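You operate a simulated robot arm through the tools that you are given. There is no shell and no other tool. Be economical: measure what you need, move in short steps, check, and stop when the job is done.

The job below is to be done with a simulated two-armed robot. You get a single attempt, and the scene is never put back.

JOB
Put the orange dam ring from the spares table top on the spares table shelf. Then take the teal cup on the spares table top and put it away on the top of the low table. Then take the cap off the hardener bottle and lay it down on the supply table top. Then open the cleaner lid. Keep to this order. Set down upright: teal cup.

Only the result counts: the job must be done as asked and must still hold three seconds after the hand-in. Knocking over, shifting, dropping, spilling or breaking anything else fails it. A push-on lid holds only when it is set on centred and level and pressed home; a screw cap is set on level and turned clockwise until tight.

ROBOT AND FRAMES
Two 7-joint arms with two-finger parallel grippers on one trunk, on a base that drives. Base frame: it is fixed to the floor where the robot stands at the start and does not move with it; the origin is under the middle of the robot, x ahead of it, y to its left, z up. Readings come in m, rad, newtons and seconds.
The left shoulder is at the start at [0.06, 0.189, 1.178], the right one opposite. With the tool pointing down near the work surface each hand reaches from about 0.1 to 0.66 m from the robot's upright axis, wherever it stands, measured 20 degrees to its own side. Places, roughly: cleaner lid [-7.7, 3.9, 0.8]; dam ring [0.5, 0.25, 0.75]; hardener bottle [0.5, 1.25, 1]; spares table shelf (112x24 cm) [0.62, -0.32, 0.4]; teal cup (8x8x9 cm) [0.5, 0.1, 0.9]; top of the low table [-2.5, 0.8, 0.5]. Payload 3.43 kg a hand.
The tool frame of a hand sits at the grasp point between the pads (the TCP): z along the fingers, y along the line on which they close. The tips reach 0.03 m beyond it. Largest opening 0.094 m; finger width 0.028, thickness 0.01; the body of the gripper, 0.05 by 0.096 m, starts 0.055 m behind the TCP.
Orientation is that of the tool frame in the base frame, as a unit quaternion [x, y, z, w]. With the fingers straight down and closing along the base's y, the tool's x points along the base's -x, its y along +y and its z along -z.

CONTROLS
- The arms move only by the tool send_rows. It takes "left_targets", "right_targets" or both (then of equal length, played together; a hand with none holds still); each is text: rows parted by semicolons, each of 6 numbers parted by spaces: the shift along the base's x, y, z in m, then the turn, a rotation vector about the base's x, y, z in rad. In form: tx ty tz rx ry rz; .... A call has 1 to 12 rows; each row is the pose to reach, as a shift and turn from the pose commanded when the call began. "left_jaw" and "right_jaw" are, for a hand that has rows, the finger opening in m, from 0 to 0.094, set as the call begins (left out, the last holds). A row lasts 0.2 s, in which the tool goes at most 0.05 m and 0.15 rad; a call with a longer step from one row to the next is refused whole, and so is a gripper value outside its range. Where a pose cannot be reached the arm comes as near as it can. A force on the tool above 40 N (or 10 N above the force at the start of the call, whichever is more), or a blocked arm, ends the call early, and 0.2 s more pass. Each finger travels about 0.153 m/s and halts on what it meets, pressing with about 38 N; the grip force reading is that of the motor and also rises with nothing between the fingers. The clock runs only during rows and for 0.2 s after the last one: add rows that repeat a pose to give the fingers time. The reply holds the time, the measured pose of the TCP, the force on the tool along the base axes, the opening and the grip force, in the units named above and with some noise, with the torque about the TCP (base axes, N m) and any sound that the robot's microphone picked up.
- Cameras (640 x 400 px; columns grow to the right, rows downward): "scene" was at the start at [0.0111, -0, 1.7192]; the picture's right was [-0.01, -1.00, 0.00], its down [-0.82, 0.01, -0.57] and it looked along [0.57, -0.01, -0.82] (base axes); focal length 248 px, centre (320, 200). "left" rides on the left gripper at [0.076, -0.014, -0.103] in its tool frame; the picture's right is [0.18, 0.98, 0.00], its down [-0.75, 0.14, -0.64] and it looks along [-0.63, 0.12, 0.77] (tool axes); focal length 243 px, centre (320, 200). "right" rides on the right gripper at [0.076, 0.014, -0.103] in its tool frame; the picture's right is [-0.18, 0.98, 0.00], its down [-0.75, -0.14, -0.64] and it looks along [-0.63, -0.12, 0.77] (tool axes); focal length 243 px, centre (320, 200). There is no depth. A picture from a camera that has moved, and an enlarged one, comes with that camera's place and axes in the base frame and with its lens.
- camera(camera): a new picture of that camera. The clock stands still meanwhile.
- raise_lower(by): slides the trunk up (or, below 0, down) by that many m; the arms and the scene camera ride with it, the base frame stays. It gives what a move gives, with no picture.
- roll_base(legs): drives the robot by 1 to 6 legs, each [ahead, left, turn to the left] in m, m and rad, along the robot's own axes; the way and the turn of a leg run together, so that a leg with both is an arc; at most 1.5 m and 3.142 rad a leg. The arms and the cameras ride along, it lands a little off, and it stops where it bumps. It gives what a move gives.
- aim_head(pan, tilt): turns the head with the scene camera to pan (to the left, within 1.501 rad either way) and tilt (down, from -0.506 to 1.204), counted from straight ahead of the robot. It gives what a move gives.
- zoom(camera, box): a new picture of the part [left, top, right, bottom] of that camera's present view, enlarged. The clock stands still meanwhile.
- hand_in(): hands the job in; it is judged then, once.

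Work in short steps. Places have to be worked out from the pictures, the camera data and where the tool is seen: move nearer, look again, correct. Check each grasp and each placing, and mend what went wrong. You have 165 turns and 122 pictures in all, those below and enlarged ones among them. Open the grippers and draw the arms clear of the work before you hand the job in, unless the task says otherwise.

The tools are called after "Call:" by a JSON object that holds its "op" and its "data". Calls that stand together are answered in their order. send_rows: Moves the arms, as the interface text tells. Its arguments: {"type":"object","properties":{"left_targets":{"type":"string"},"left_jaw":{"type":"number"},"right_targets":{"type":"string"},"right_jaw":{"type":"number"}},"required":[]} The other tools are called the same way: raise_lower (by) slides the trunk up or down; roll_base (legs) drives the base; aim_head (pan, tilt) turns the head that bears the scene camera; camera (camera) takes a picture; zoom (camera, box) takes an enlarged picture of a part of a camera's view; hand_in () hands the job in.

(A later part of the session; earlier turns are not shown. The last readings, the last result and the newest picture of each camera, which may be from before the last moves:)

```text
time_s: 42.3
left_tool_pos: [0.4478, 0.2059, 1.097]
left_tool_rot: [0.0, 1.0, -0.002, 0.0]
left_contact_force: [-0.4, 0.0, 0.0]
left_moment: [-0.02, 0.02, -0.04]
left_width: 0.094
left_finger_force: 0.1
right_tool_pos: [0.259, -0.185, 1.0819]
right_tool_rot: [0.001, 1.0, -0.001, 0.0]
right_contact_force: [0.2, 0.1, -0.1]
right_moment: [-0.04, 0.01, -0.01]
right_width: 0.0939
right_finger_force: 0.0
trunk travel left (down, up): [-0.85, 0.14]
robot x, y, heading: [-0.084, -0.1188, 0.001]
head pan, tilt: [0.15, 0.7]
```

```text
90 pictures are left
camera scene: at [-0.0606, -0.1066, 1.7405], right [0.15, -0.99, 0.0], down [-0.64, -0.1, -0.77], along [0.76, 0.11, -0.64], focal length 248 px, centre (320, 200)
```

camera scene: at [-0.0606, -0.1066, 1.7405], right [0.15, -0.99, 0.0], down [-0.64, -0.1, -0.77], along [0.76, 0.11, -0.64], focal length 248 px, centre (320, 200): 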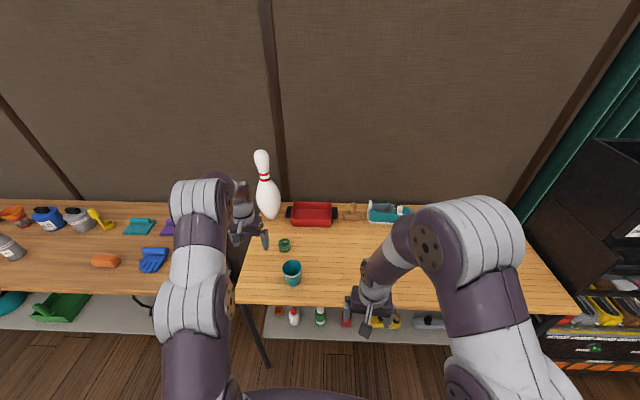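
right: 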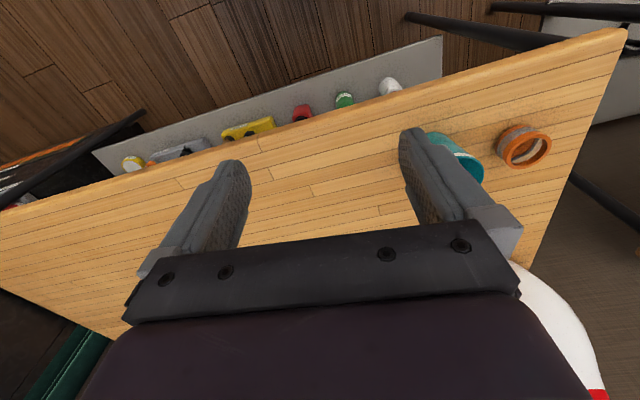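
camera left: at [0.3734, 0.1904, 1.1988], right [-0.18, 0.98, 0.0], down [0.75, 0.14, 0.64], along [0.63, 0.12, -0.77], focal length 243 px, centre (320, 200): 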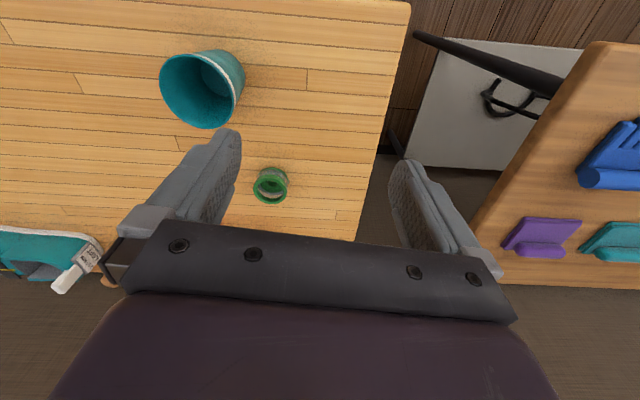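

The cup is at about [0.47, 0.083] with its rim near z 0.94. I'll move above it.

Call:
{"op": "send_rows", "data": {"left_targets": "0.005 -0.04 -0.01 0 0 0; 0.015 -0.08 -0.02 0 0 0; 0.022 -0.123 -0.03 0 0 0; 0.022 -0.123 -0.067 0 0 0; 0.022 -0.123 -0.067 0 0 0"}}

Call:
{"op": "camera", "data": {"camera": "left"}}

Call:
{"op": "zoom", "data": {"camera": "scene", "box": [220, 200, 380, 300]}}

```text
time_s: 43.5
left_tool_pos: [0.472, 0.0833, 1.0294]
left_tool_rot: [0.0, 1.0, -0.002, 0.0]
left_contact_force: [0.5, 0.6, -0.4]
left_moment: [-0.04, -0.02, -0.04]
left_width: 0.0936
left_finger_force: 0.1
right_tool_pos: [0.259, -0.1857, 1.0831]
right_tool_rot: [0.001, 1.0, 0.0, 0.0]
right_contact_force: [-0.2, 0.0, 0.2]
right_moment: [-0.02, -0.02, 0.03]
right_width: 0.094
right_finger_force: 0.1
trunk travel left (down, up): [-0.85, 0.14]
robot x, y, heading: [-0.084, -0.119, -0.004]
head pan, tilt: [0.15, 0.7]
```

```text
89 pictures are left
camera left: at [0.3956, 0.0686, 1.1308], right [-0.18, 0.98, 0.0], down [0.75, 0.14, 0.64], along [0.63, 0.12, -0.77], focal length 243 px, centre (320, 200)
```

left: 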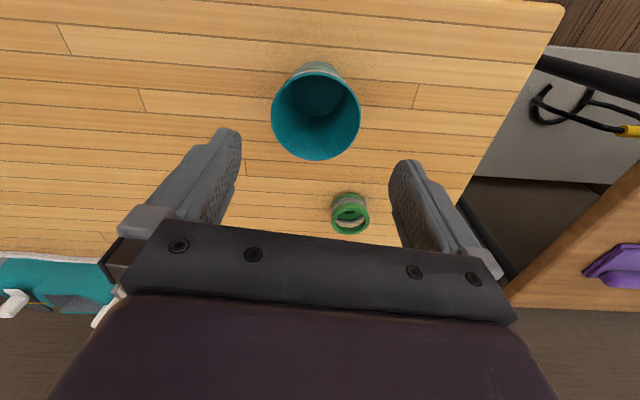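

```text
4.00 times, centred on (300, 250) of scene
camera zoom: at [-0.0601, -0.1065, 1.7405], right [0.15, -0.99, 0.0], down [-0.64, -0.1, -0.77], along [0.76, 0.11, -0.64], focal length 991 px, centre (400, 0)
```

zoom: 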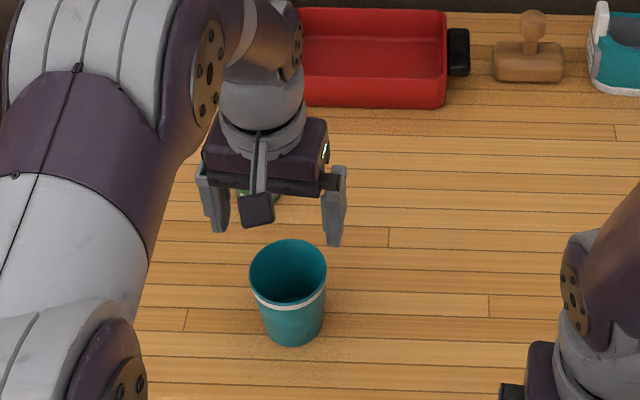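

The rim centre is at about [0.471, 0.078]. I'll shift slightly and descend so the fingers straddle the cup.

Call:
{"op": "send_rows", "data": {"left_targets": "-0.001 -0.005 -0.03 0 0 0; -0.001 -0.005 -0.06 0 0 0; -0.001 -0.005 -0.09 0 0 0; -0.001 -0.005 -0.117 0 0 0; -0.001 -0.005 -0.117 0 0 0"}}

Call:
{"op": "camera", "data": {"camera": "left"}}

Call:
{"op": "zoom", "data": {"camera": "scene", "box": [220, 200, 380, 300]}}

```text
time_s: 44.7
left_tool_pos: [0.4705, 0.0779, 0.9128]
left_tool_rot: [0.0, 1.0, -0.002, 0.002]
left_contact_force: [0.3, 0.4, -0.2]
left_moment: [0.02, -0.01, 0.0]
left_width: 0.0938
left_finger_force: 0.0
right_tool_pos: [0.2596, -0.1846, 1.0817]
right_tool_rot: [0.001, 1.0, 0.0, 0.0]
right_contact_force: [1.0, 0.2, -0.8]
right_moment: [-0.02, 0.0, -0.02]
right_width: 0.094
right_finger_force: 0.0
trunk travel left (down, up): [-0.85, 0.14]
robot x, y, heading: [-0.0824, -0.1221, -0.006]
head pan, tilt: [0.15, 0.7]
```

```text
87 pictures are left
camera left: at [0.3948, 0.0626, 1.015], right [-0.18, 0.98, 0.0], down [0.75, 0.14, 0.64], along [0.63, 0.12, -0.77], focal length 243 px, centre (320, 200)
```

left: 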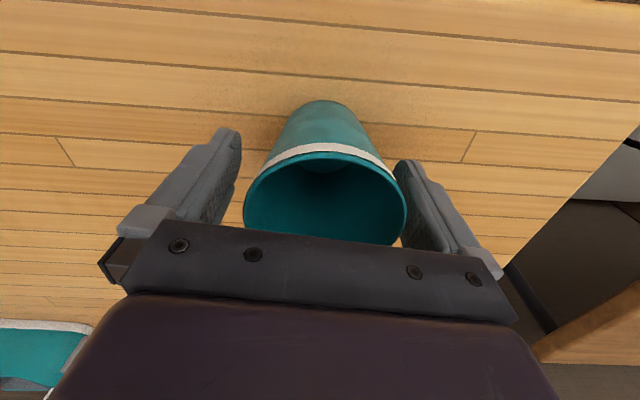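

```text
4.00 times, centred on (300, 250) of scene
camera zoom: at [-0.0603, -0.1068, 1.7405], right [0.15, -0.99, 0.0], down [-0.64, -0.1, -0.77], along [0.76, 0.11, -0.64], focal length 991 px, centre (400, 0)
```

zoom: 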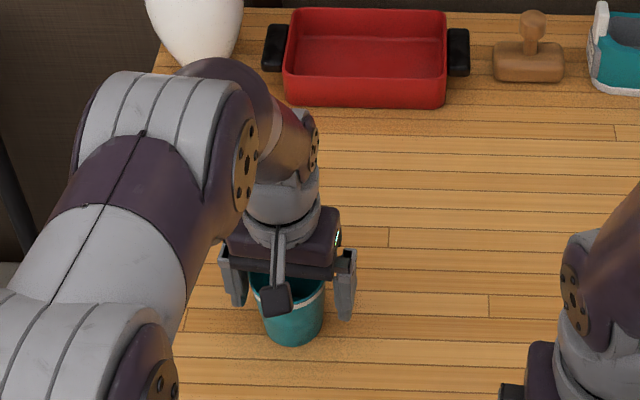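

The cup is straddled and centred. Closing the hand.

Call:
{"op": "send_rows", "data": {"left_targets": "0 0 0 0 0 0; 0 0 0 0 0 0; 0 0 0 0 0 0", "left_jaw": 0.05}}

Call:
{"op": "send_rows", "data": {"left_targets": "0 0 0.03 0 0 0; 0 0 0.07 0 0 0; 0 0 0.11 0 0 0; 0 0 0.15 0 0 0; 0 0 0.15 0 0 0"}}

Call:
{"op": "camera", "data": {"camera": "left"}}

```text
time_s: 45.5
left_tool_pos: [0.4702, 0.0779, 0.9139]
left_tool_rot: [0.0, 1.0, -0.001, 0.0]
left_contact_force: [0.0, 1.0, 0.5]
left_moment: [0.0, 0.07, 0.01]
left_width: 0.0717
left_finger_force: 38.3
right_tool_pos: [0.2598, -0.1859, 1.0834]
right_tool_rot: [0.001, 1.0, 0.0, 0.0]
right_contact_force: [-0.2, 0.1, 0.6]
right_moment: [0.02, 0.02, 0.0]
right_width: 0.094
right_finger_force: 0.1
trunk travel left (down, up): [-0.85, 0.14]
robot x, y, heading: [-0.0825, -0.1213, -0.002]
head pan, tilt: [0.15, 0.7]
```

```text
time_s: 46.7
left_tool_pos: [0.4716, 0.0785, 1.0632]
left_tool_rot: [0.001, 1.0, -0.001, -0.001]
left_contact_force: [0.0, 0.6, -0.9]
left_moment: [0.01, 0.01, -0.01]
left_width: 0.0716
left_finger_force: 38.0
right_tool_pos: [0.2599, -0.1847, 1.0828]
right_tool_rot: [0.0, 1.0, 0.0, 0.0]
right_contact_force: [0.3, -0.6, -0.2]
right_moment: [0.0, 0.0, -0.01]
right_width: 0.0938
right_finger_force: 0.0
trunk travel left (down, up): [-0.85, 0.14]
robot x, y, heading: [-0.0814, -0.1186, 0.001]
head pan, tilt: [0.15, 0.7]
```

```text
85 pictures are left
camera left: at [0.3955, 0.0633, 1.1653], right [-0.18, 0.98, 0.0], down [0.75, 0.14, 0.64], along [0.63, 0.12, -0.77], focal length 243 px, centre (320, 200)
```

left: 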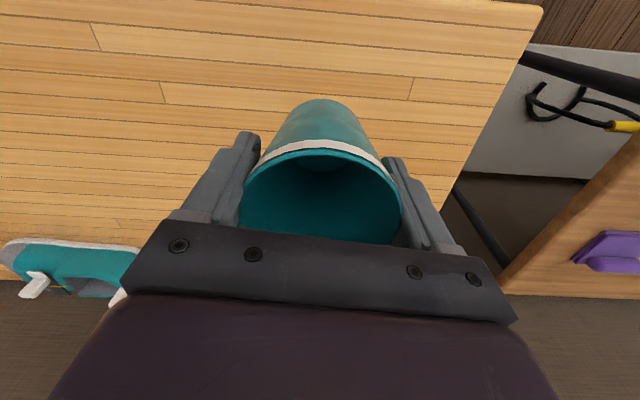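

The cup is held at 72 mm. I'll back away from the table, turn left a quarter and survey.

Call:
{"op": "roll_base", "data": {"legs": [[-0.6, 0, 0], [0, 0, 1.57]]}}

Call:
{"op": "aim_head", "data": {"pan": 0.6, "tilt": 0.35}}

Call:
{"op": "camera", "data": {"camera": "scene"}}

```text
time_s: 53.9
left_tool_pos: [-0.8766, 0.4329, 1.0628]
left_tool_rot: [0.708, -0.706, 0.001, -0.001]
left_contact_force: [1.2, 0.2, -0.2]
left_moment: [-0.02, -0.05, -0.01]
left_width: 0.0711
left_finger_force: 38.0
right_tool_pos: [-0.6146, 0.2217, 1.0822]
right_tool_rot: [-0.707, 0.707, 0.0, 0.0]
right_contact_force: [0.5, -0.1, 0.5]
right_moment: [-0.01, -0.02, -0.01]
right_width: 0.0939
right_finger_force: 0.0
trunk travel left (down, up): [-0.85, 0.14]
robot x, y, heading: [-0.6781, -0.1188, 1.572]
head pan, tilt: [0.15, 0.7]
```

```text
time_s: 54.8
left_tool_pos: [-0.8775, 0.4339, 1.0628]
left_tool_rot: [0.707, -0.707, 0.001, -0.001]
left_contact_force: [-0.1, 1.0, -0.2]
left_moment: [0.03, -0.01, 0.01]
left_width: 0.0713
left_finger_force: 38.3
right_tool_pos: [-0.6139, 0.2222, 1.0819]
right_tool_rot: [-0.707, 0.707, 0.0, 0.0]
right_contact_force: [0.7, 0.2, 0.2]
right_moment: [0.0, -0.05, 0.01]
right_width: 0.094
right_finger_force: 0.1
trunk travel left (down, up): [-0.85, 0.14]
robot x, y, heading: [-0.6798, -0.1245, 1.574]
head pan, tilt: [0.6, 0.351]
```

```text
84 pictures are left
camera scene: at [-0.7314, -0.1024, 1.7718], right [0.83, 0.56, 0.0], down [0.19, -0.28, -0.94], along [-0.53, 0.78, -0.34], focal length 248 px, centre (320, 200)
```

scene: 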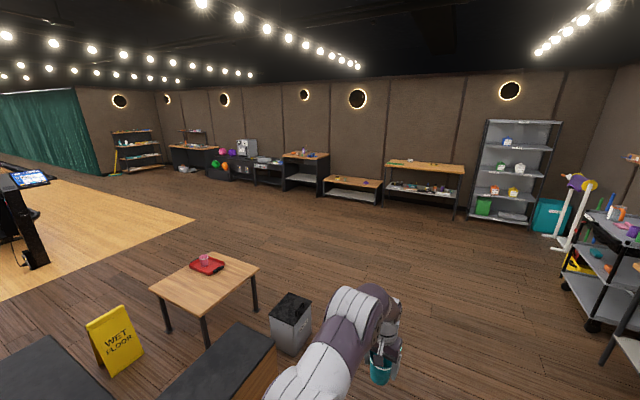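

The low table with the red tray spans about x −2.7 to −2.1 and y 0.5 to 1.1. A bench and a bin stand on its near sides, so I'll go round to its +y side, where it's open, and face −y.

Call:
{"op": "roll_base", "data": {"legs": [[1.5, 0, 0], [0.45, 0, 0], [0, 1.4, 0], [0, 0.35, 0], [0, 0, 3.14]]}}

Call:
{"op": "aim_head", "data": {"pan": 0.1, "tilt": 0.8}}

Call:
{"op": "camera", "data": {"camera": "scene"}}

```text
time_s: 80.2
left_tool_pos: [-2.2475, 1.2677, 1.0638]
left_tool_rot: [0.715, 0.699, 0.0, -0.002]
left_contact_force: [-0.5, -0.8, 0.8]
left_moment: [0.01, -0.02, 0.04]
left_width: 0.0708
left_finger_force: 37.9
right_tool_pos: [-2.5064, 1.4837, 1.0823]
right_tool_rot: [0.716, 0.698, 0.0, 0.0]
right_contact_force: [-0.5, -0.4, 0.2]
right_moment: [-0.02, 0.01, -0.01]
right_width: 0.0941
right_finger_force: 0.1
trunk travel left (down, up): [-0.85, 0.14]
robot x, y, heading: [-2.4303, 1.824, -1.595]
head pan, tilt: [0.6, 0.351]
```

```text
time_s: 81.2
left_tool_pos: [-2.2476, 1.2666, 1.0636]
left_tool_rot: [0.714, 0.7, 0.0, -0.002]
left_contact_force: [0.7, -0.3, -0.9]
left_moment: [-0.03, 0.0, 0.0]
left_width: 0.0711
left_finger_force: 38.1
right_tool_pos: [-2.5058, 1.483, 1.0813]
right_tool_rot: [0.716, 0.698, -0.001, 0.0]
right_contact_force: [0.2, 0.2, 0.0]
right_moment: [-0.01, 0.02, -0.01]
right_width: 0.0941
right_finger_force: 0.0
trunk travel left (down, up): [-0.85, 0.14]
robot x, y, heading: [-2.4323, 1.8268, -1.6]
head pan, tilt: [0.099, 0.799]
```

```text
83 pictures are left
camera scene: at [-2.4263, 1.8058, 1.7323], right [-1.0, -0.08, 0.0], down [-0.05, 0.71, -0.7], along [0.05, -0.7, -0.72], focal length 248 px, centre (320, 200)
```

scene: 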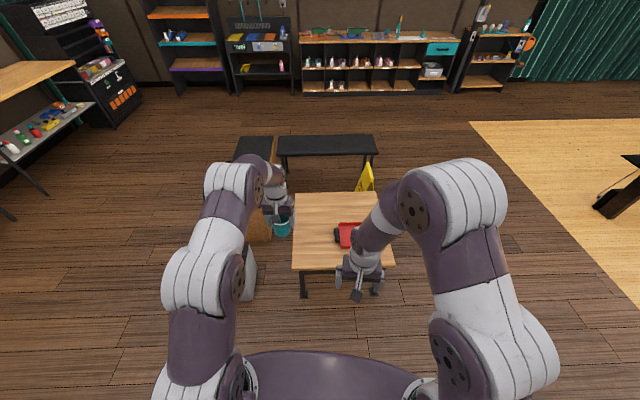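

The table's near-left corner is at about [-2.22, 1.13], and the tray's handle edge is at x≈-2.45. I'll put the cup near [-2.32, 0.97], in the free left part. Driving closer and lowering the trunk.

Call:
{"op": "roll_base", "data": {"legs": [[0.29, -0.04, 0.025]]}}

Call:
{"op": "raise_lower", "data": {"by": -0.36}}

Call:
{"op": "camera", "data": {"camera": "scene"}}

Call:
{"op": "camera", "data": {"camera": "left"}}

```text
time_s: 83.2
left_tool_pos: [-2.2776, 0.9845, 1.0644]
left_tool_rot: [0.705, 0.709, -0.001, -0.001]
left_contact_force: [0.7, -0.3, -0.8]
left_moment: [0.03, 0.01, 0.0]
left_width: 0.0709
left_finger_force: 38.1
right_tool_pos: [-2.5405, 1.1962, 1.0823]
right_tool_rot: [0.707, 0.708, 0.0, 0.0]
right_contact_force: [-0.4, -0.4, 0.6]
right_moment: [-0.03, 0.0, -0.01]
right_width: 0.0941
right_finger_force: 0.0
trunk travel left (down, up): [-0.85, 0.14]
robot x, y, heading: [-2.4777, 1.5378, -1.566]
head pan, tilt: [0.099, 0.799]
```

```text
time_s: 86.7
left_tool_pos: [-2.2777, 0.9836, 0.7047]
left_tool_rot: [0.706, 0.708, -0.002, -0.002]
left_contact_force: [0.8, -0.5, -0.3]
left_moment: [0.01, 0.01, -0.01]
left_width: 0.0708
left_finger_force: 37.7
right_tool_pos: [-2.5415, 1.1948, 0.7237]
right_tool_rot: [0.706, 0.708, 0.0, 0.0]
right_contact_force: [0.1, -0.3, 0.6]
right_moment: [-0.01, -0.02, -0.01]
right_width: 0.0938
right_finger_force: 0.1
trunk travel left (down, up): [-0.49, 0.5]
robot x, y, heading: [-2.4756, 1.538, -1.567]
head pan, tilt: [0.099, 0.799]
```

```text
82 pictures are left
camera scene: at [-2.4694, 1.5177, 1.3723], right [-0.99, -0.1, 0.0], down [-0.07, 0.71, -0.7], along [0.07, -0.69, -0.72], focal length 248 px, centre (320, 200)
```

scene: 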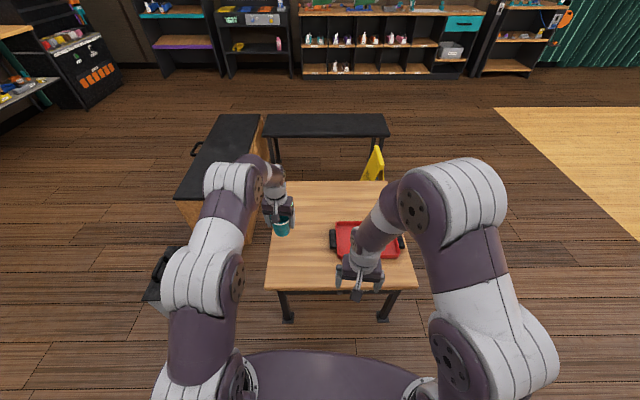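

```text
81 pictures are left
camera left: at [-2.2907, 1.0591, 0.8052], right [0.98, 0.19, 0.0], down [0.15, -0.75, 0.64], along [0.12, -0.63, -0.77], focal length 243 px, centre (320, 200)
```

left: 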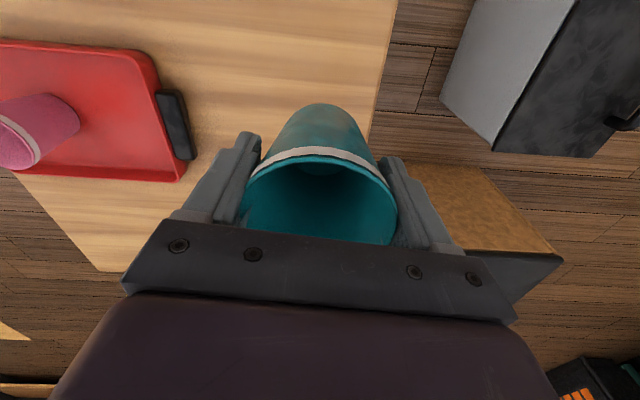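

The gap between the tray handle (x≈-2.42) and the table edge (x≈-2.21) is centred at about -2.315. I'll shift there and come down.

Call:
{"op": "send_rows", "data": {"left_targets": "-0.02 0 -0.03 0 0 0; -0.037 0 -0.06 0 0 0; -0.037 0 -0.09 0 0 0; -0.037 0 -0.11 0 0 0; -0.037 0 -0.12 0 0 0; -0.037 0 -0.12 0 0 0"}}

Call:
{"op": "camera", "data": {"camera": "left"}}

Call:
{"op": "zoom", "data": {"camera": "scene", "box": [240, 170, 400, 270]}}

```text
time_s: 88.1
left_tool_pos: [-2.315, 0.9827, 0.5839]
left_tool_rot: [0.706, 0.708, -0.002, -0.001]
left_contact_force: [0.8, 0.8, -0.4]
left_moment: [0.01, 0.03, 0.0]
left_width: 0.0711
left_finger_force: 38.5
right_tool_pos: [-2.5408, 1.1947, 0.7228]
right_tool_rot: [0.707, 0.708, 0.001, 0.001]
right_contact_force: [0.1, -0.6, 1.3]
right_moment: [-0.06, 0.01, -0.03]
right_width: 0.094
right_finger_force: 0.1
trunk travel left (down, up): [-0.49, 0.5]
robot x, y, heading: [-2.4771, 1.536, -1.575]
head pan, tilt: [0.099, 0.799]
```

```text
80 pictures are left
camera left: at [-2.3276, 1.0585, 0.6856], right [0.98, 0.19, 0.0], down [0.15, -0.75, 0.64], along [0.12, -0.63, -0.77], focal length 243 px, centre (320, 200)
```

left: 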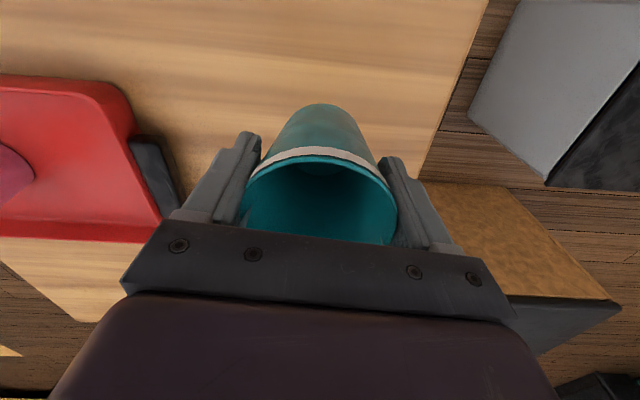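

```text
4.00 times, centred on (320, 220) of scene
camera zoom: at [-2.4694, 1.5177, 1.3722], right [-0.99, -0.1, 0.0], down [-0.07, 0.71, -0.7], along [0.07, -0.69, -0.72], focal length 991 px, centre (320, 120)
```

zoom: 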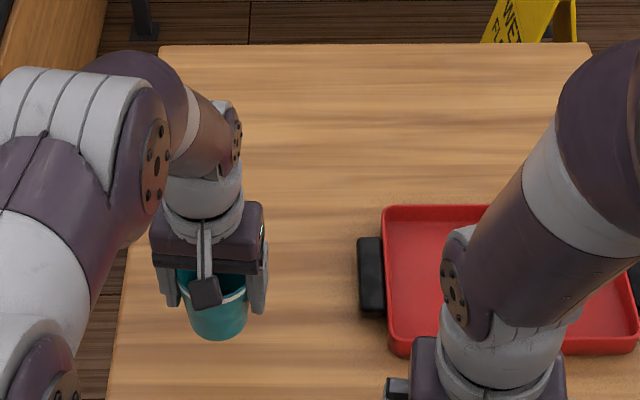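

Nothing is touching yet. I'll lower in small steps until contact.

Call:
{"op": "send_rows", "data": {"left_targets": "0 0 -0.006 0 0 0; 0 0 -0.012 0 0 0; 0 0 -0.017 0 0 0; 0 0 -0.017 0 0 0"}}

```text
time_s: 89.1
left_tool_pos: [-2.3144, 0.9843, 0.5668]
left_tool_rot: [0.706, 0.708, -0.001, -0.001]
left_contact_force: [0.5, -0.8, -0.9]
left_moment: [-0.03, 0.02, -0.01]
left_width: 0.0707
left_finger_force: 37.9
right_tool_pos: [-2.5404, 1.1943, 0.7238]
right_tool_rot: [0.706, 0.708, 0.0, 0.001]
right_contact_force: [0.8, -0.4, 0.1]
right_moment: [0.0, 0.01, -0.04]
right_width: 0.0944
right_finger_force: 0.0
trunk travel left (down, up): [-0.49, 0.5]
robot x, y, heading: [-2.4797, 1.5424, -1.573]
head pan, tilt: [0.099, 0.799]
```

Call:
{"op": "send_rows", "data": {"left_targets": "0 0 -0.004 0 0 0; 0 0 -0.008 0 0 0; 0 0 -0.008 0 0 0"}}

```text
time_s: 89.9
left_tool_pos: [-2.3139, 0.983, 0.5583]
left_tool_rot: [0.706, 0.708, -0.001, 0.0]
left_contact_force: [-0.4, -0.8, -0.6]
left_moment: [0.02, 0.0, 0.02]
left_width: 0.0708
left_finger_force: 38.1
right_tool_pos: [-2.5422, 1.1945, 0.7226]
right_tool_rot: [0.706, 0.708, 0.0, 0.0]
right_contact_force: [0.3, -0.4, -0.6]
right_moment: [0.0, 0.01, -0.02]
right_width: 0.0938
right_finger_force: 0.0
trunk travel left (down, up): [-0.49, 0.5]
robot x, y, heading: [-2.4769, 1.5339, -1.573]
head pan, tilt: [0.099, 0.799]
```

Still no contact, so I'll keep lowering.

Call:
{"op": "send_rows", "data": {"left_targets": "0 0 -0.004 0 0 0; 0 0 -0.008 0 0 0; 0 0 -0.008 0 0 0"}}

Call:
{"op": "camera", "data": {"camera": "left"}}

```text
time_s: 90.7
left_tool_pos: [-2.3144, 0.9844, 0.5513]
left_tool_rot: [0.706, 0.708, -0.001, -0.002]
left_contact_force: [0.2, -0.1, -0.3]
left_moment: [0.0, -0.01, 0.01]
left_width: 0.0708
left_finger_force: 38.3
right_tool_pos: [-2.5405, 1.1942, 0.7226]
right_tool_rot: [0.706, 0.708, 0.0, 0.0]
right_contact_force: [0.1, 0.9, 0.5]
right_moment: [-0.03, 0.0, 0.0]
right_width: 0.0941
right_finger_force: 0.1
trunk travel left (down, up): [-0.49, 0.5]
robot x, y, heading: [-2.4782, 1.5347, -1.563]
head pan, tilt: [0.099, 0.799]
```

```text
78 pictures are left
camera left: at [-2.3276, 1.0592, 0.6523], right [0.98, 0.19, 0.0], down [0.15, -0.75, 0.64], along [0.12, -0.63, -0.77], focal length 243 px, centre (320, 200)
```

left: 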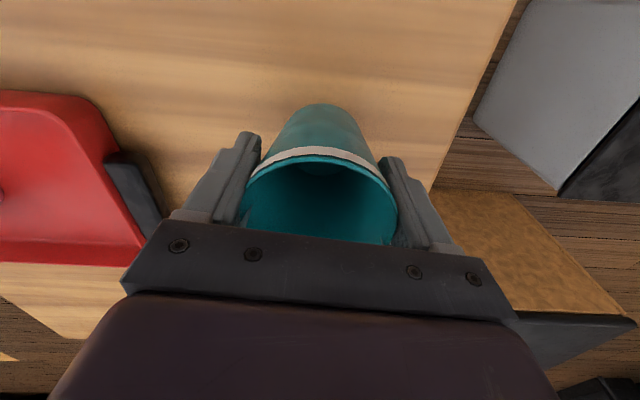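

Call:
{"op": "send_rows", "data": {"left_targets": "0 0 -0.004 0 0 0; 0 0 -0.008 0 0 0; 0 0 -0.012 0 0 0; 0 0 -0.012 0 0 0"}}

```text
time_s: 91.7
left_tool_pos: [-2.3148, 0.9831, 0.5384]
left_tool_rot: [0.707, 0.708, -0.001, -0.002]
left_contact_force: [0.0, -0.3, -0.8]
left_moment: [0.0, 0.0, 0.0]
left_width: 0.0707
left_finger_force: 37.8
right_tool_pos: [-2.5406, 1.1944, 0.7235]
right_tool_rot: [0.706, 0.708, 0.0, 0.0]
right_contact_force: [0.2, -0.3, -0.3]
right_moment: [0.0, 0.01, 0.03]
right_width: 0.094
right_finger_force: 0.1
trunk travel left (down, up): [-0.49, 0.5]
robot x, y, heading: [-2.4791, 1.5385, -1.567]
head pan, tilt: [0.099, 0.799]
```

Call:
{"op": "send_rows", "data": {"left_targets": "0 0 -0.004 0 0 0; 0 0 -0.008 0 0 0; 0 0 -0.012 0 0 0; 0 0 -0.012 0 0 0"}}

Call:
{"op": "zoom", "data": {"camera": "scene", "box": [240, 190, 340, 260]}}

```text
time_s: 92.7
left_tool_pos: [-2.3132, 0.9845, 0.5253]
left_tool_rot: [0.706, 0.708, -0.002, -0.001]
left_contact_force: [-0.2, -0.1, -0.1]
left_moment: [0.01, -0.03, 0.01]
left_width: 0.0709
left_finger_force: 38.5
right_tool_pos: [-2.5407, 1.1943, 0.723]
right_tool_rot: [0.707, 0.707, 0.0, 0.0]
right_contact_force: [-0.3, -0.2, -0.1]
right_moment: [0.0, 0.04, 0.01]
right_width: 0.0939
right_finger_force: 0.0
trunk travel left (down, up): [-0.49, 0.5]
robot x, y, heading: [-2.4741, 1.5366, -1.569]
head pan, tilt: [0.099, 0.799]
```

```text
5.71 times, centred on (290, 225) of scene
camera zoom: at [-2.4694, 1.5176, 1.3722], right [-0.99, -0.1, 0.0], down [-0.07, 0.71, -0.7], along [0.07, -0.69, -0.72], focal length 1416 px, centre (491, 57)
```

zoom: 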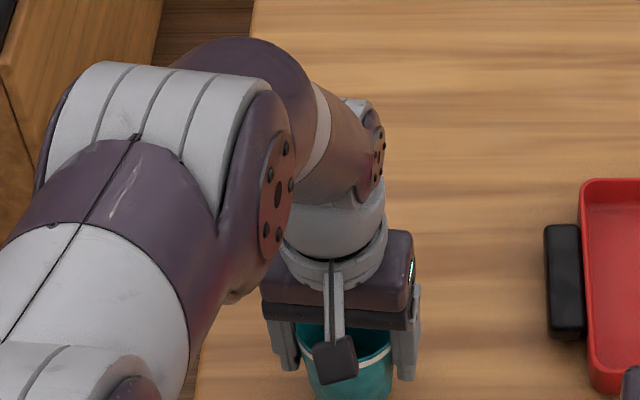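

Call:
{"op": "send_rows", "data": {"left_targets": "0 0 -0.004 0 0 0; 0 0 -0.008 0 0 0; 0 0 -0.012 0 0 0; 0 0 -0.012 0 0 0"}}

Call:
{"op": "camera", "data": {"camera": "left"}}

```text
time_s: 93.7
left_tool_pos: [-2.3121, 0.9832, 0.5168]
left_tool_rot: [0.706, 0.708, -0.004, 0.001]
left_contact_force: [8.4, -4.8, 30.9]
left_moment: [-0.23, 0.17, 0.07]
left_width: 0.0707
left_finger_force: 38.2
right_tool_pos: [-2.5413, 1.1954, 0.7241]
right_tool_rot: [0.707, 0.708, -0.001, 0.0]
right_contact_force: [0.4, 0.3, -0.1]
right_moment: [0.04, 0.02, 0.02]
right_width: 0.0941
right_finger_force: 0.1
trunk travel left (down, up): [-0.49, 0.5]
robot x, y, heading: [-2.4797, 1.5406, -1.57]
head pan, tilt: [0.099, 0.799]
```

```text
76 pictures are left
camera left: at [-2.3271, 1.0587, 0.6183], right [0.98, 0.19, 0.0], down [0.15, -0.75, 0.65], along [0.12, -0.64, -0.76], focal length 243 px, centre (320, 200)
```

left: 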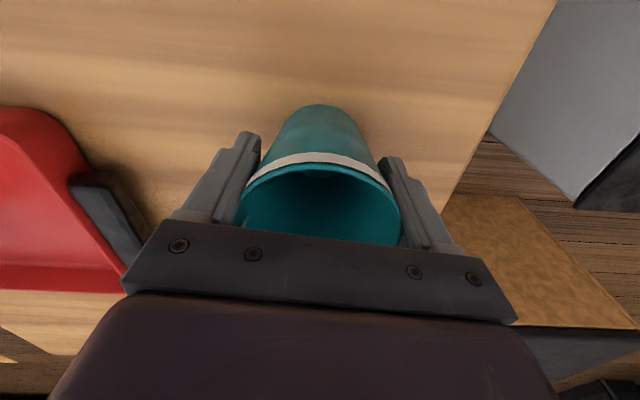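

There's firm contact at z≈0.517, so the table top is at about 0.455. I'll relieve the pressure, open, and rise.

Call:
{"op": "send_rows", "data": {"left_targets": "0 0 0.003 0 0 0; 0 0 0.003 0 0 0"}}

Call:
{"op": "send_rows", "data": {"left_targets": "0 0 0 0 0 0; 0 0 0 0 0 0; 0 0 0 0 0 0", "left_jaw": 0.094}}

Call:
{"op": "camera", "data": {"camera": "left"}}

```text
time_s: 94.3
left_tool_pos: [-2.3142, 0.9858, 0.5167]
left_tool_rot: [0.706, 0.708, 0.0, -0.002]
left_contact_force: [0.7, -5.4, 15.0]
left_moment: [-0.41, 0.31, 0.08]
left_width: 0.0707
left_finger_force: 37.9
right_tool_pos: [-2.5421, 1.1939, 0.7221]
right_tool_rot: [0.706, 0.708, 0.0, 0.0]
right_contact_force: [0.2, 0.1, 0.3]
right_moment: [0.01, -0.02, -0.04]
right_width: 0.094
right_finger_force: 0.0
trunk travel left (down, up): [-0.49, 0.5]
robot x, y, heading: [-2.4785, 1.5415, -1.572]
head pan, tilt: [0.099, 0.799]
```

```text
time_s: 95.1
left_tool_pos: [-2.3142, 0.9846, 0.5182]
left_tool_rot: [0.706, 0.708, -0.001, -0.002]
left_contact_force: [-0.2, 0.3, 0.4]
left_moment: [0.0, -0.01, -0.01]
left_width: 0.094
left_finger_force: 0.0
right_tool_pos: [-2.5419, 1.1947, 0.722]
right_tool_rot: [0.706, 0.708, 0.001, 0.0]
right_contact_force: [-0.4, -0.5, 0.1]
right_moment: [0.02, -0.02, -0.01]
right_width: 0.0939
right_finger_force: 0.1
trunk travel left (down, up): [-0.49, 0.5]
robot x, y, heading: [-2.4729, 1.5358, -1.569]
head pan, tilt: [0.099, 0.799]
```

```text
75 pictures are left
camera left: at [-2.3275, 1.0595, 0.6189], right [0.98, 0.19, 0.0], down [0.15, -0.75, 0.64], along [0.12, -0.63, -0.77], focal length 243 px, centre (320, 200)
```

left: 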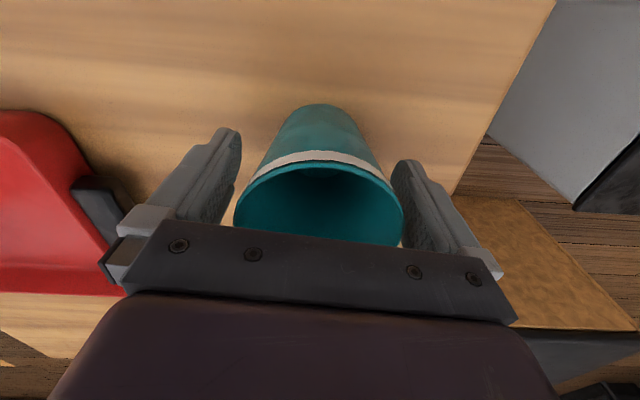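

The cup stands free between the fingers. Rising straight up.

Call:
{"op": "send_rows", "data": {"left_targets": "0 0 0.03 0 0 0; 0 0 0.07 0 0 0; 0 0 0.12 0 0 0; 0 0 0.16 0 0 0; 0 0 0.2 0 0 0; 0 0 0.2 0 0 0"}}

Call:
{"op": "camera", "data": {"camera": "left"}}

```text
time_s: 96.5
left_tool_pos: [-2.3128, 0.9845, 0.718]
left_tool_rot: [0.706, 0.708, -0.001, -0.002]
left_contact_force: [-0.7, 0.2, -0.8]
left_moment: [-0.02, 0.02, 0.05]
left_width: 0.094
left_finger_force: 0.1
right_tool_pos: [-2.5399, 1.1942, 0.7213]
right_tool_rot: [0.706, 0.708, 0.0, 0.0]
right_contact_force: [-0.3, 0.4, -0.4]
right_moment: [-0.01, -0.01, 0.02]
right_width: 0.0939
right_finger_force: 0.0
trunk travel left (down, up): [-0.49, 0.5]
robot x, y, heading: [-2.4808, 1.5388, -1.568]
head pan, tilt: [0.099, 0.799]
```

```text
74 pictures are left
camera left: at [-2.3268, 1.0589, 0.8193], right [0.98, 0.19, 0.0], down [0.15, -0.75, 0.64], along [0.12, -0.63, -0.77], focal length 243 px, centre (320, 200)
```

left: 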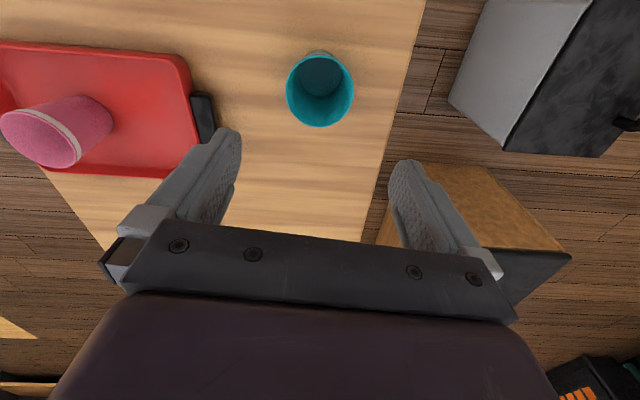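

The cup is upright on the low table. Next is the hardener bottle on the supply table, so I'll raise the trunk, back off, turn to face +x and drive over.

Call:
{"op": "raise_lower", "data": {"by": 0.36}}

Call:
{"op": "roll_base", "data": {"legs": [[-0.35, 0, 0], [0, 0, 1.57], [1.5, 0, 0], [0.4, 0, 0], [0, -0.6, 0]]}}

Call:
{"op": "aim_head", "data": {"pan": 0, "tilt": 0.6}}

Call:
{"op": "camera", "data": {"camera": "scene"}}

```text
time_s: 100.0
left_tool_pos: [-2.3129, 0.9841, 1.0781]
left_tool_rot: [0.707, 0.707, -0.002, -0.002]
left_contact_force: [0.0, -1.0, -0.6]
left_moment: [-0.02, -0.02, -0.01]
left_width: 0.094
left_finger_force: 0.0
right_tool_pos: [-2.5403, 1.1937, 1.0813]
right_tool_rot: [0.707, 0.708, -0.001, 0.0]
right_contact_force: [-0.1, 0.7, -0.3]
right_moment: [0.0, -0.03, 0.03]
right_width: 0.0937
right_finger_force: 0.2
trunk travel left (down, up): [-0.85, 0.14]
robot x, y, heading: [-2.4748, 1.5381, -1.571]
head pan, tilt: [0.099, 0.799]
```

```text
time_s: 118.2
left_tool_pos: [-0.0064, 1.4869, 1.0776]
left_tool_rot: [-0.012, 1.0, -0.001, 0.0]
left_contact_force: [-0.4, -0.1, 0.2]
left_moment: [0.02, -0.01, 0.0]
left_width: 0.094
left_finger_force: 0.0
right_tool_pos: [-0.2101, 1.2548, 1.0824]
right_tool_rot: [-0.013, 1.0, 0.001, 0.0]
right_contact_force: [0.5, 0.2, 0.1]
right_moment: [-0.03, 0.01, 0.01]
right_width: 0.094
right_finger_force: 0.1
trunk travel left (down, up): [-0.85, 0.14]
robot x, y, heading: [-0.557, 1.3116, 0.029]
head pan, tilt: [0.099, 0.799]
```

```text
time_s: 118.9
left_tool_pos: [-0.0069, 1.4868, 1.0776]
left_tool_rot: [-0.014, 1.0, -0.001, 0.0]
left_contact_force: [0.1, 0.3, -0.2]
left_moment: [0.0, 0.03, -0.03]
left_width: 0.0941
left_finger_force: 0.1
right_tool_pos: [-0.2115, 1.2541, 1.0825]
right_tool_rot: [-0.012, 1.0, 0.001, -0.001]
right_contact_force: [0.3, -0.3, -0.4]
right_moment: [0.01, 0.0, 0.0]
right_width: 0.0941
right_finger_force: 0.1
trunk travel left (down, up): [-0.85, 0.14]
robot x, y, heading: [-0.5551, 1.309, 0.029]
head pan, tilt: [0.0, 0.6]
```

```text
73 pictures are left
camera scene: at [-0.5281, 1.3114, 1.749], right [0.02, -1.0, 0.0], down [-0.57, -0.01, -0.82], along [0.82, 0.02, -0.57], focal length 248 px, centre (320, 200)
```

scene: 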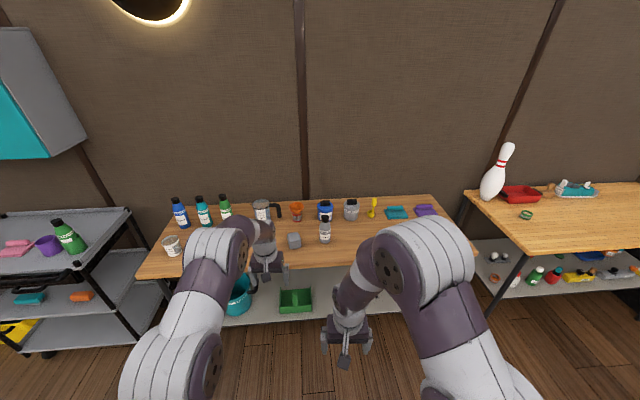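

Call:
{"op": "zoom", "data": {"camera": "scene", "box": [240, 180, 400, 280]}}

Call:
{"op": "zoom", "data": {"camera": "scene", "box": [140, 180, 300, 280]}}

```text
4.00 times, centred on (320, 230) of scene
camera zoom: at [-0.5281, 1.3114, 1.749], right [0.02, -1.0, 0.0], down [-0.57, -0.01, -0.82], along [0.82, 0.02, -0.57], focal length 991 px, centre (320, 80)
```

zoom: 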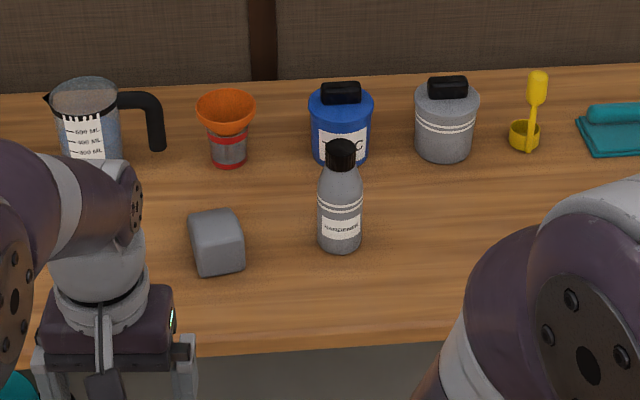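

```text
4.00 times, centred on (220, 230) of scene
camera zoom: at [-0.5281, 1.3114, 1.749], right [0.02, -1.0, 0.0], down [-0.57, -0.01, -0.82], along [0.82, 0.02, -0.57], focal length 991 px, centre (720, 80)
```

zoom: 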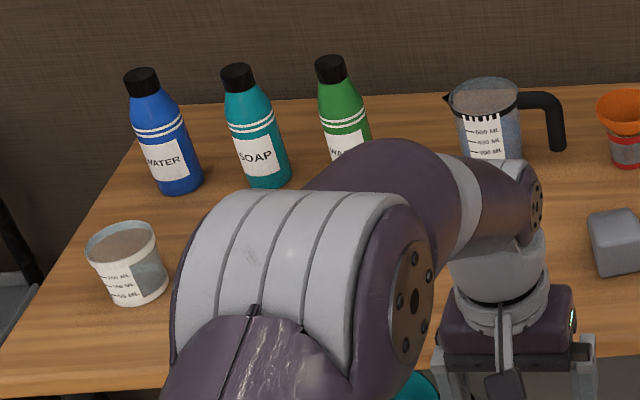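

The hardener is the grey bottle with the black cap, at about [0.41, 1.31] with its cap top near z 1.0. I'll drive up so it's straight ahead of the robot, in reach of both hands.

Call:
{"op": "roll_base", "data": {"legs": [[0.41, 0.0, -0.029]]}}

Call:
{"op": "aim_head", "data": {"pan": 0, "tilt": 0.8}}

Call:
{"op": "camera", "data": {"camera": "scene"}}

Call:
{"op": "camera", "data": {"camera": "right"}}

```text
time_s: 121.5
left_tool_pos: [0.4069, 1.4776, 1.077]
left_tool_rot: [0.0, 1.0, -0.002, -0.001]
left_contact_force: [0.4, 0.0, 0.3]
left_moment: [0.01, 0.03, 0.02]
left_width: 0.0942
left_finger_force: 0.0
right_tool_pos: [0.1963, 1.2503, 1.0839]
right_tool_rot: [0.0, 1.0, 0.0, 0.001]
right_contact_force: [0.3, -1.2, 0.4]
right_moment: [0.02, -0.01, -0.01]
right_width: 0.0942
right_finger_force: 0.0
trunk travel left (down, up): [-0.85, 0.14]
robot x, y, heading: [-0.1461, 1.3168, 0.002]
head pan, tilt: [0.0, 0.6]
```

```text
time_s: 122.2
left_tool_pos: [0.4087, 1.4761, 1.0776]
left_tool_rot: [-0.001, 1.0, -0.002, -0.001]
left_contact_force: [1.2, -0.2, -0.9]
left_moment: [-0.02, 0.0, 0.04]
left_width: 0.094
left_finger_force: 0.1
right_tool_pos: [0.1982, 1.2515, 1.0815]
right_tool_rot: [0.001, 1.0, 0.0, 0.0]
right_contact_force: [1.1, 0.5, 0.2]
right_moment: [0.01, 0.04, 0.04]
right_width: 0.094
right_finger_force: 0.1
trunk travel left (down, up): [-0.85, 0.14]
robot x, y, heading: [-0.148, 1.3214, -0.001]
head pan, tilt: [0.0, 0.799]
```

```text
70 pictures are left
camera scene: at [-0.1245, 1.3159, 1.7322], right [0.0, -1.0, 0.0], down [-0.72, 0.0, -0.7], along [0.7, 0.0, -0.72], focal length 248 px, centre (320, 200)
```

scene: 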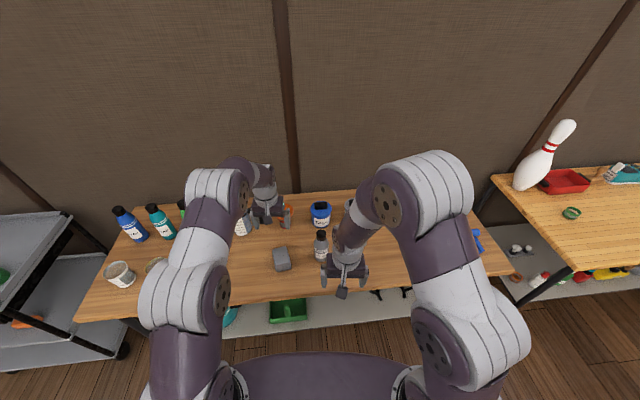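

```text
69 pictures are left
camera right: at [0.1219, 1.263, 1.1847], right [0.19, 0.98, 0.0], down [0.75, -0.14, 0.64], along [0.63, -0.12, -0.77], focal length 243 px, centre (320, 200)
```

right: 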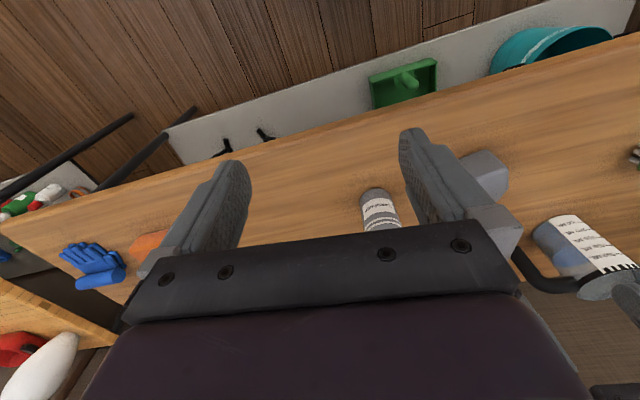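

Call:
{"op": "zoom", "data": {"camera": "scene", "box": [260, 200, 370, 290]}}

Call:
{"op": "camera", "data": {"camera": "left"}}

```text
4.44 times, centred on (315, 245) of scene
camera zoom: at [-0.1245, 1.3159, 1.7322], right [0.0, -1.0, 0.0], down [-0.72, 0.0, -0.7], along [0.7, 0.0, -0.72], focal length 1101 px, centre (342, 0)
```

zoom: 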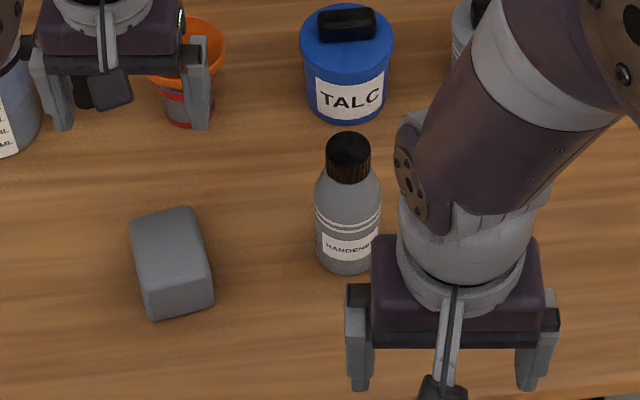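

```text
67 pictures are left
camera left: at [0.3333, 1.4621, 1.1788], right [-0.18, 0.98, 0.0], down [0.75, 0.14, 0.64], along [0.63, 0.12, -0.77], focal length 243 px, centre (320, 200)
```

left: 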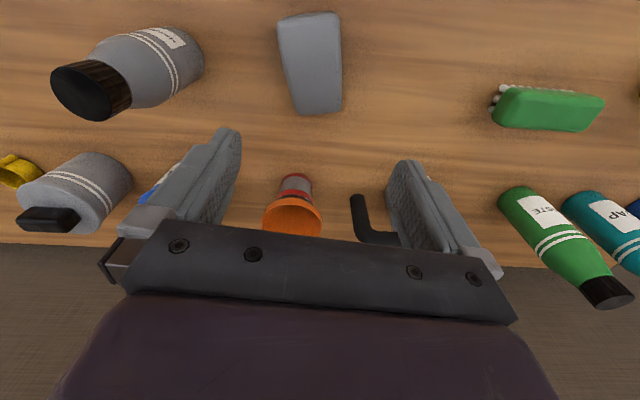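

Intersecting the views puts the cap top at about [0.411, 1.311, 1.005], with the bottle about 56 mm across and the table at about 0.86. The right hand will hold the body, tilted 49° and yawed inward, while the left unscrews from above. I'll orient the right hand at a standoff first.

Call:
{"op": "send_rows", "data": {"right_targets": "0.012 -0.004 -0.006 0.037 -0.1017 0.082; 0.024 -0.008 -0.012 0.074 -0.2034 0.164; 0.036 -0.012 -0.02 0.111 -0.305 0.246; 0.048 -0.016 -0.028 0.1485 -0.4068 0.328; 0.06 -0.02 -0.036 0.1856 -0.5085 0.41; 0.072 -0.024 -0.044 0.2228 -0.61 0.492; 0.084 -0.03 -0.052 0.26 -0.712 0.574; 0.1 -0.03 -0.06 0.297 -0.8135 0.6565; 0.1 -0.03 -0.06 0.297 -0.8135 0.6565", "right_jaw": 0.094}}

Call:
{"op": "camera", "data": {"camera": "right"}}

Call:
{"op": "camera", "data": {"camera": "scene"}}

```text
time_s: 124.2
left_tool_pos: [0.4073, 1.4767, 1.0775]
left_tool_rot: [0.0, 1.0, -0.002, 0.0]
left_contact_force: [0.5, 0.1, 0.9]
left_moment: [0.03, 0.0, 0.02]
left_width: 0.0942
left_finger_force: 0.0
right_tool_pos: [0.2968, 1.2189, 1.023]
right_tool_rot: [-0.312, 0.856, 0.141, 0.387]
right_contact_force: [0.5, -0.1, 0.2]
right_moment: [0.0, -0.02, 0.01]
right_width: 0.0942
right_finger_force: 0.2
right hand out of reach, approached as far as the arm can: row 4, 5
trunk travel left (down, up): [-0.85, 0.14]
robot x, y, heading: [-0.1467, 1.3126, -0.002]
head pan, tilt: [0.0, 0.799]
```

```text
66 pictures are left
camera right: at [0.1901, 1.1469, 1.0325], right [-0.54, 0.83, 0.14], down [0.1, -0.1, 0.99], along [0.84, 0.55, -0.03], focal length 243 px, centre (320, 200)
```

right: 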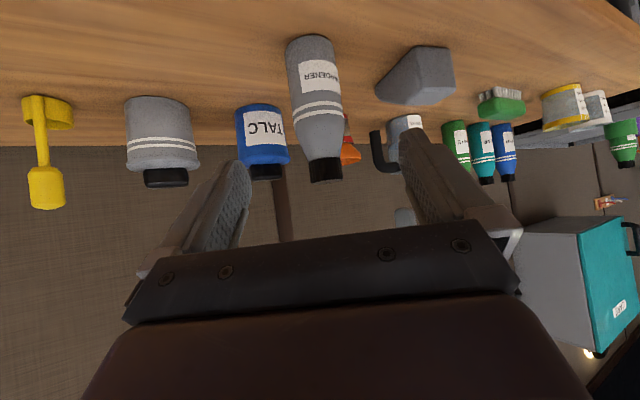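

```text
65 pictures are left
camera scene: at [-0.1267, 1.3156, 1.7322], right [0.0, -1.0, 0.0], down [-0.72, 0.0, -0.7], along [0.7, 0.0, -0.72], focal length 248 px, centre (320, 200)
```

scene: 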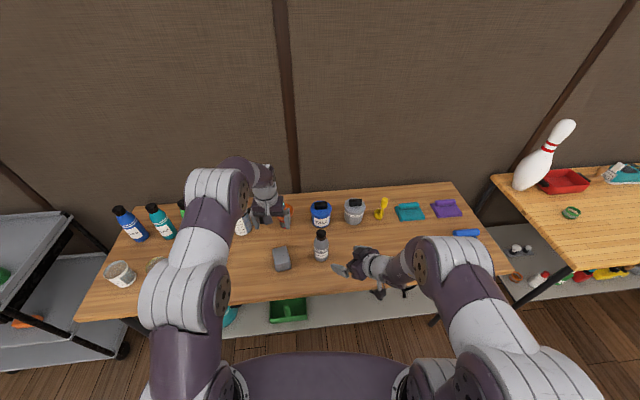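

The right hand is aligned, and its view puts the bottle axis at about [0.411, 1.306]. I'll approach most of the way and check.

Call:
{"op": "send_rows", "data": {"right_targets": "0.028 0.02 -0.026 0 0 0; 0.053 0.038 -0.052 0 0 0; 0.078 0.059 -0.075 0 0 0; 0.078 0.059 -0.075 0 0 0"}}

Call:
{"op": "camera", "data": {"camera": "right"}}

Call:
{"op": "zoom", "data": {"camera": "scene", "box": [260, 200, 420, 300]}}

```text
time_s: 125.2
left_tool_pos: [0.4078, 1.477, 1.0794]
left_tool_rot: [0.0, 1.0, -0.001, 0.0]
left_contact_force: [0.3, 0.1, 0.2]
left_moment: [-0.03, 0.0, 0.01]
left_width: 0.0939
left_finger_force: 0.1
right_tool_pos: [0.3752, 1.2774, 0.9485]
right_tool_rot: [-0.311, 0.856, 0.141, 0.387]
right_contact_force: [-0.6, 0.2, 0.0]
right_moment: [-0.02, 0.0, -0.02]
right_width: 0.094
right_finger_force: 0.1
trunk travel left (down, up): [-0.85, 0.14]
robot x, y, heading: [-0.1432, 1.3169, -0.006]
head pan, tilt: [0.0, 0.799]
```

```text
64 pictures are left
camera right: at [0.2695, 1.2061, 0.958], right [-0.54, 0.83, 0.14], down [0.1, -0.1, 0.99], along [0.84, 0.55, -0.03], focal length 243 px, centre (320, 200)
```

right: 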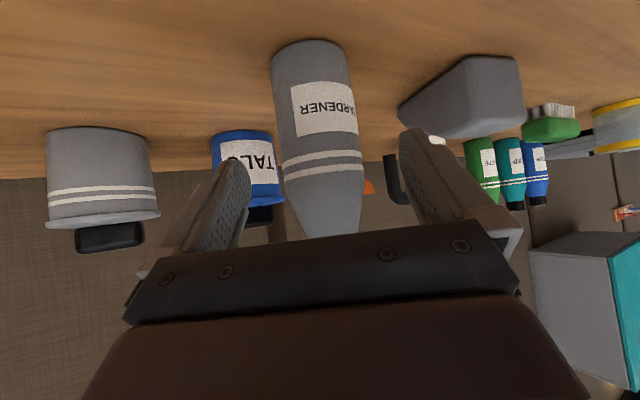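

```text
4.00 times, centred on (340, 250) of scene
camera zoom: at [-0.1257, 1.3155, 1.7322], right [0.0, -1.0, 0.0], down [-0.72, 0.0, -0.7], along [0.7, 0.0, -0.72], focal length 991 px, centre (240, 0)
```

zoom: 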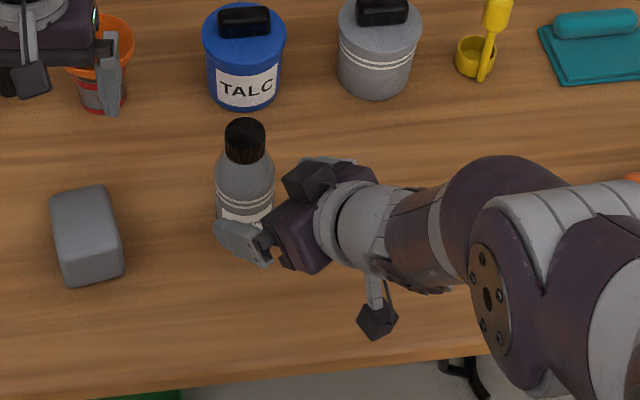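

It's well aligned. I'll go the last 6 cm and close.

Call:
{"op": "send_rows", "data": {"right_targets": "0.018 0.015 -0.019 0 0 0; 0.036 0.03 -0.037 0 0 0; 0.036 0.03 -0.037 0 0 0"}}

Call:
{"op": "camera", "data": {"camera": "right"}}

```text
time_s: 126.0
left_tool_pos: [0.408, 1.4766, 1.0776]
left_tool_rot: [0.0, 1.0, 0.0, -0.001]
left_contact_force: [-0.7, 0.2, 0.2]
left_moment: [0.02, -0.06, -0.01]
left_width: 0.0939
left_finger_force: 0.0
right_tool_pos: [0.4109, 1.3094, 0.9099]
right_tool_rot: [-0.312, 0.856, 0.142, 0.387]
right_contact_force: [-0.3, -0.7, 1.0]
right_moment: [-0.03, 0.0, -0.01]
right_width: 0.0941
right_finger_force: 0.1
trunk travel left (down, up): [-0.85, 0.14]
robot x, y, heading: [-0.1462, 1.3161, -0.001]
head pan, tilt: [0.0, 0.799]
```

```text
62 pictures are left
camera right: at [0.3041, 1.2364, 0.9211], right [-0.54, 0.83, 0.14], down [0.1, -0.1, 0.99], along [0.84, 0.55, -0.03], focal length 243 px, centre (320, 200)
```

right: 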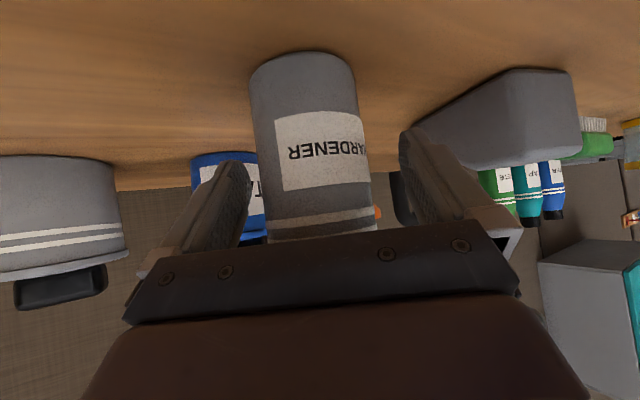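

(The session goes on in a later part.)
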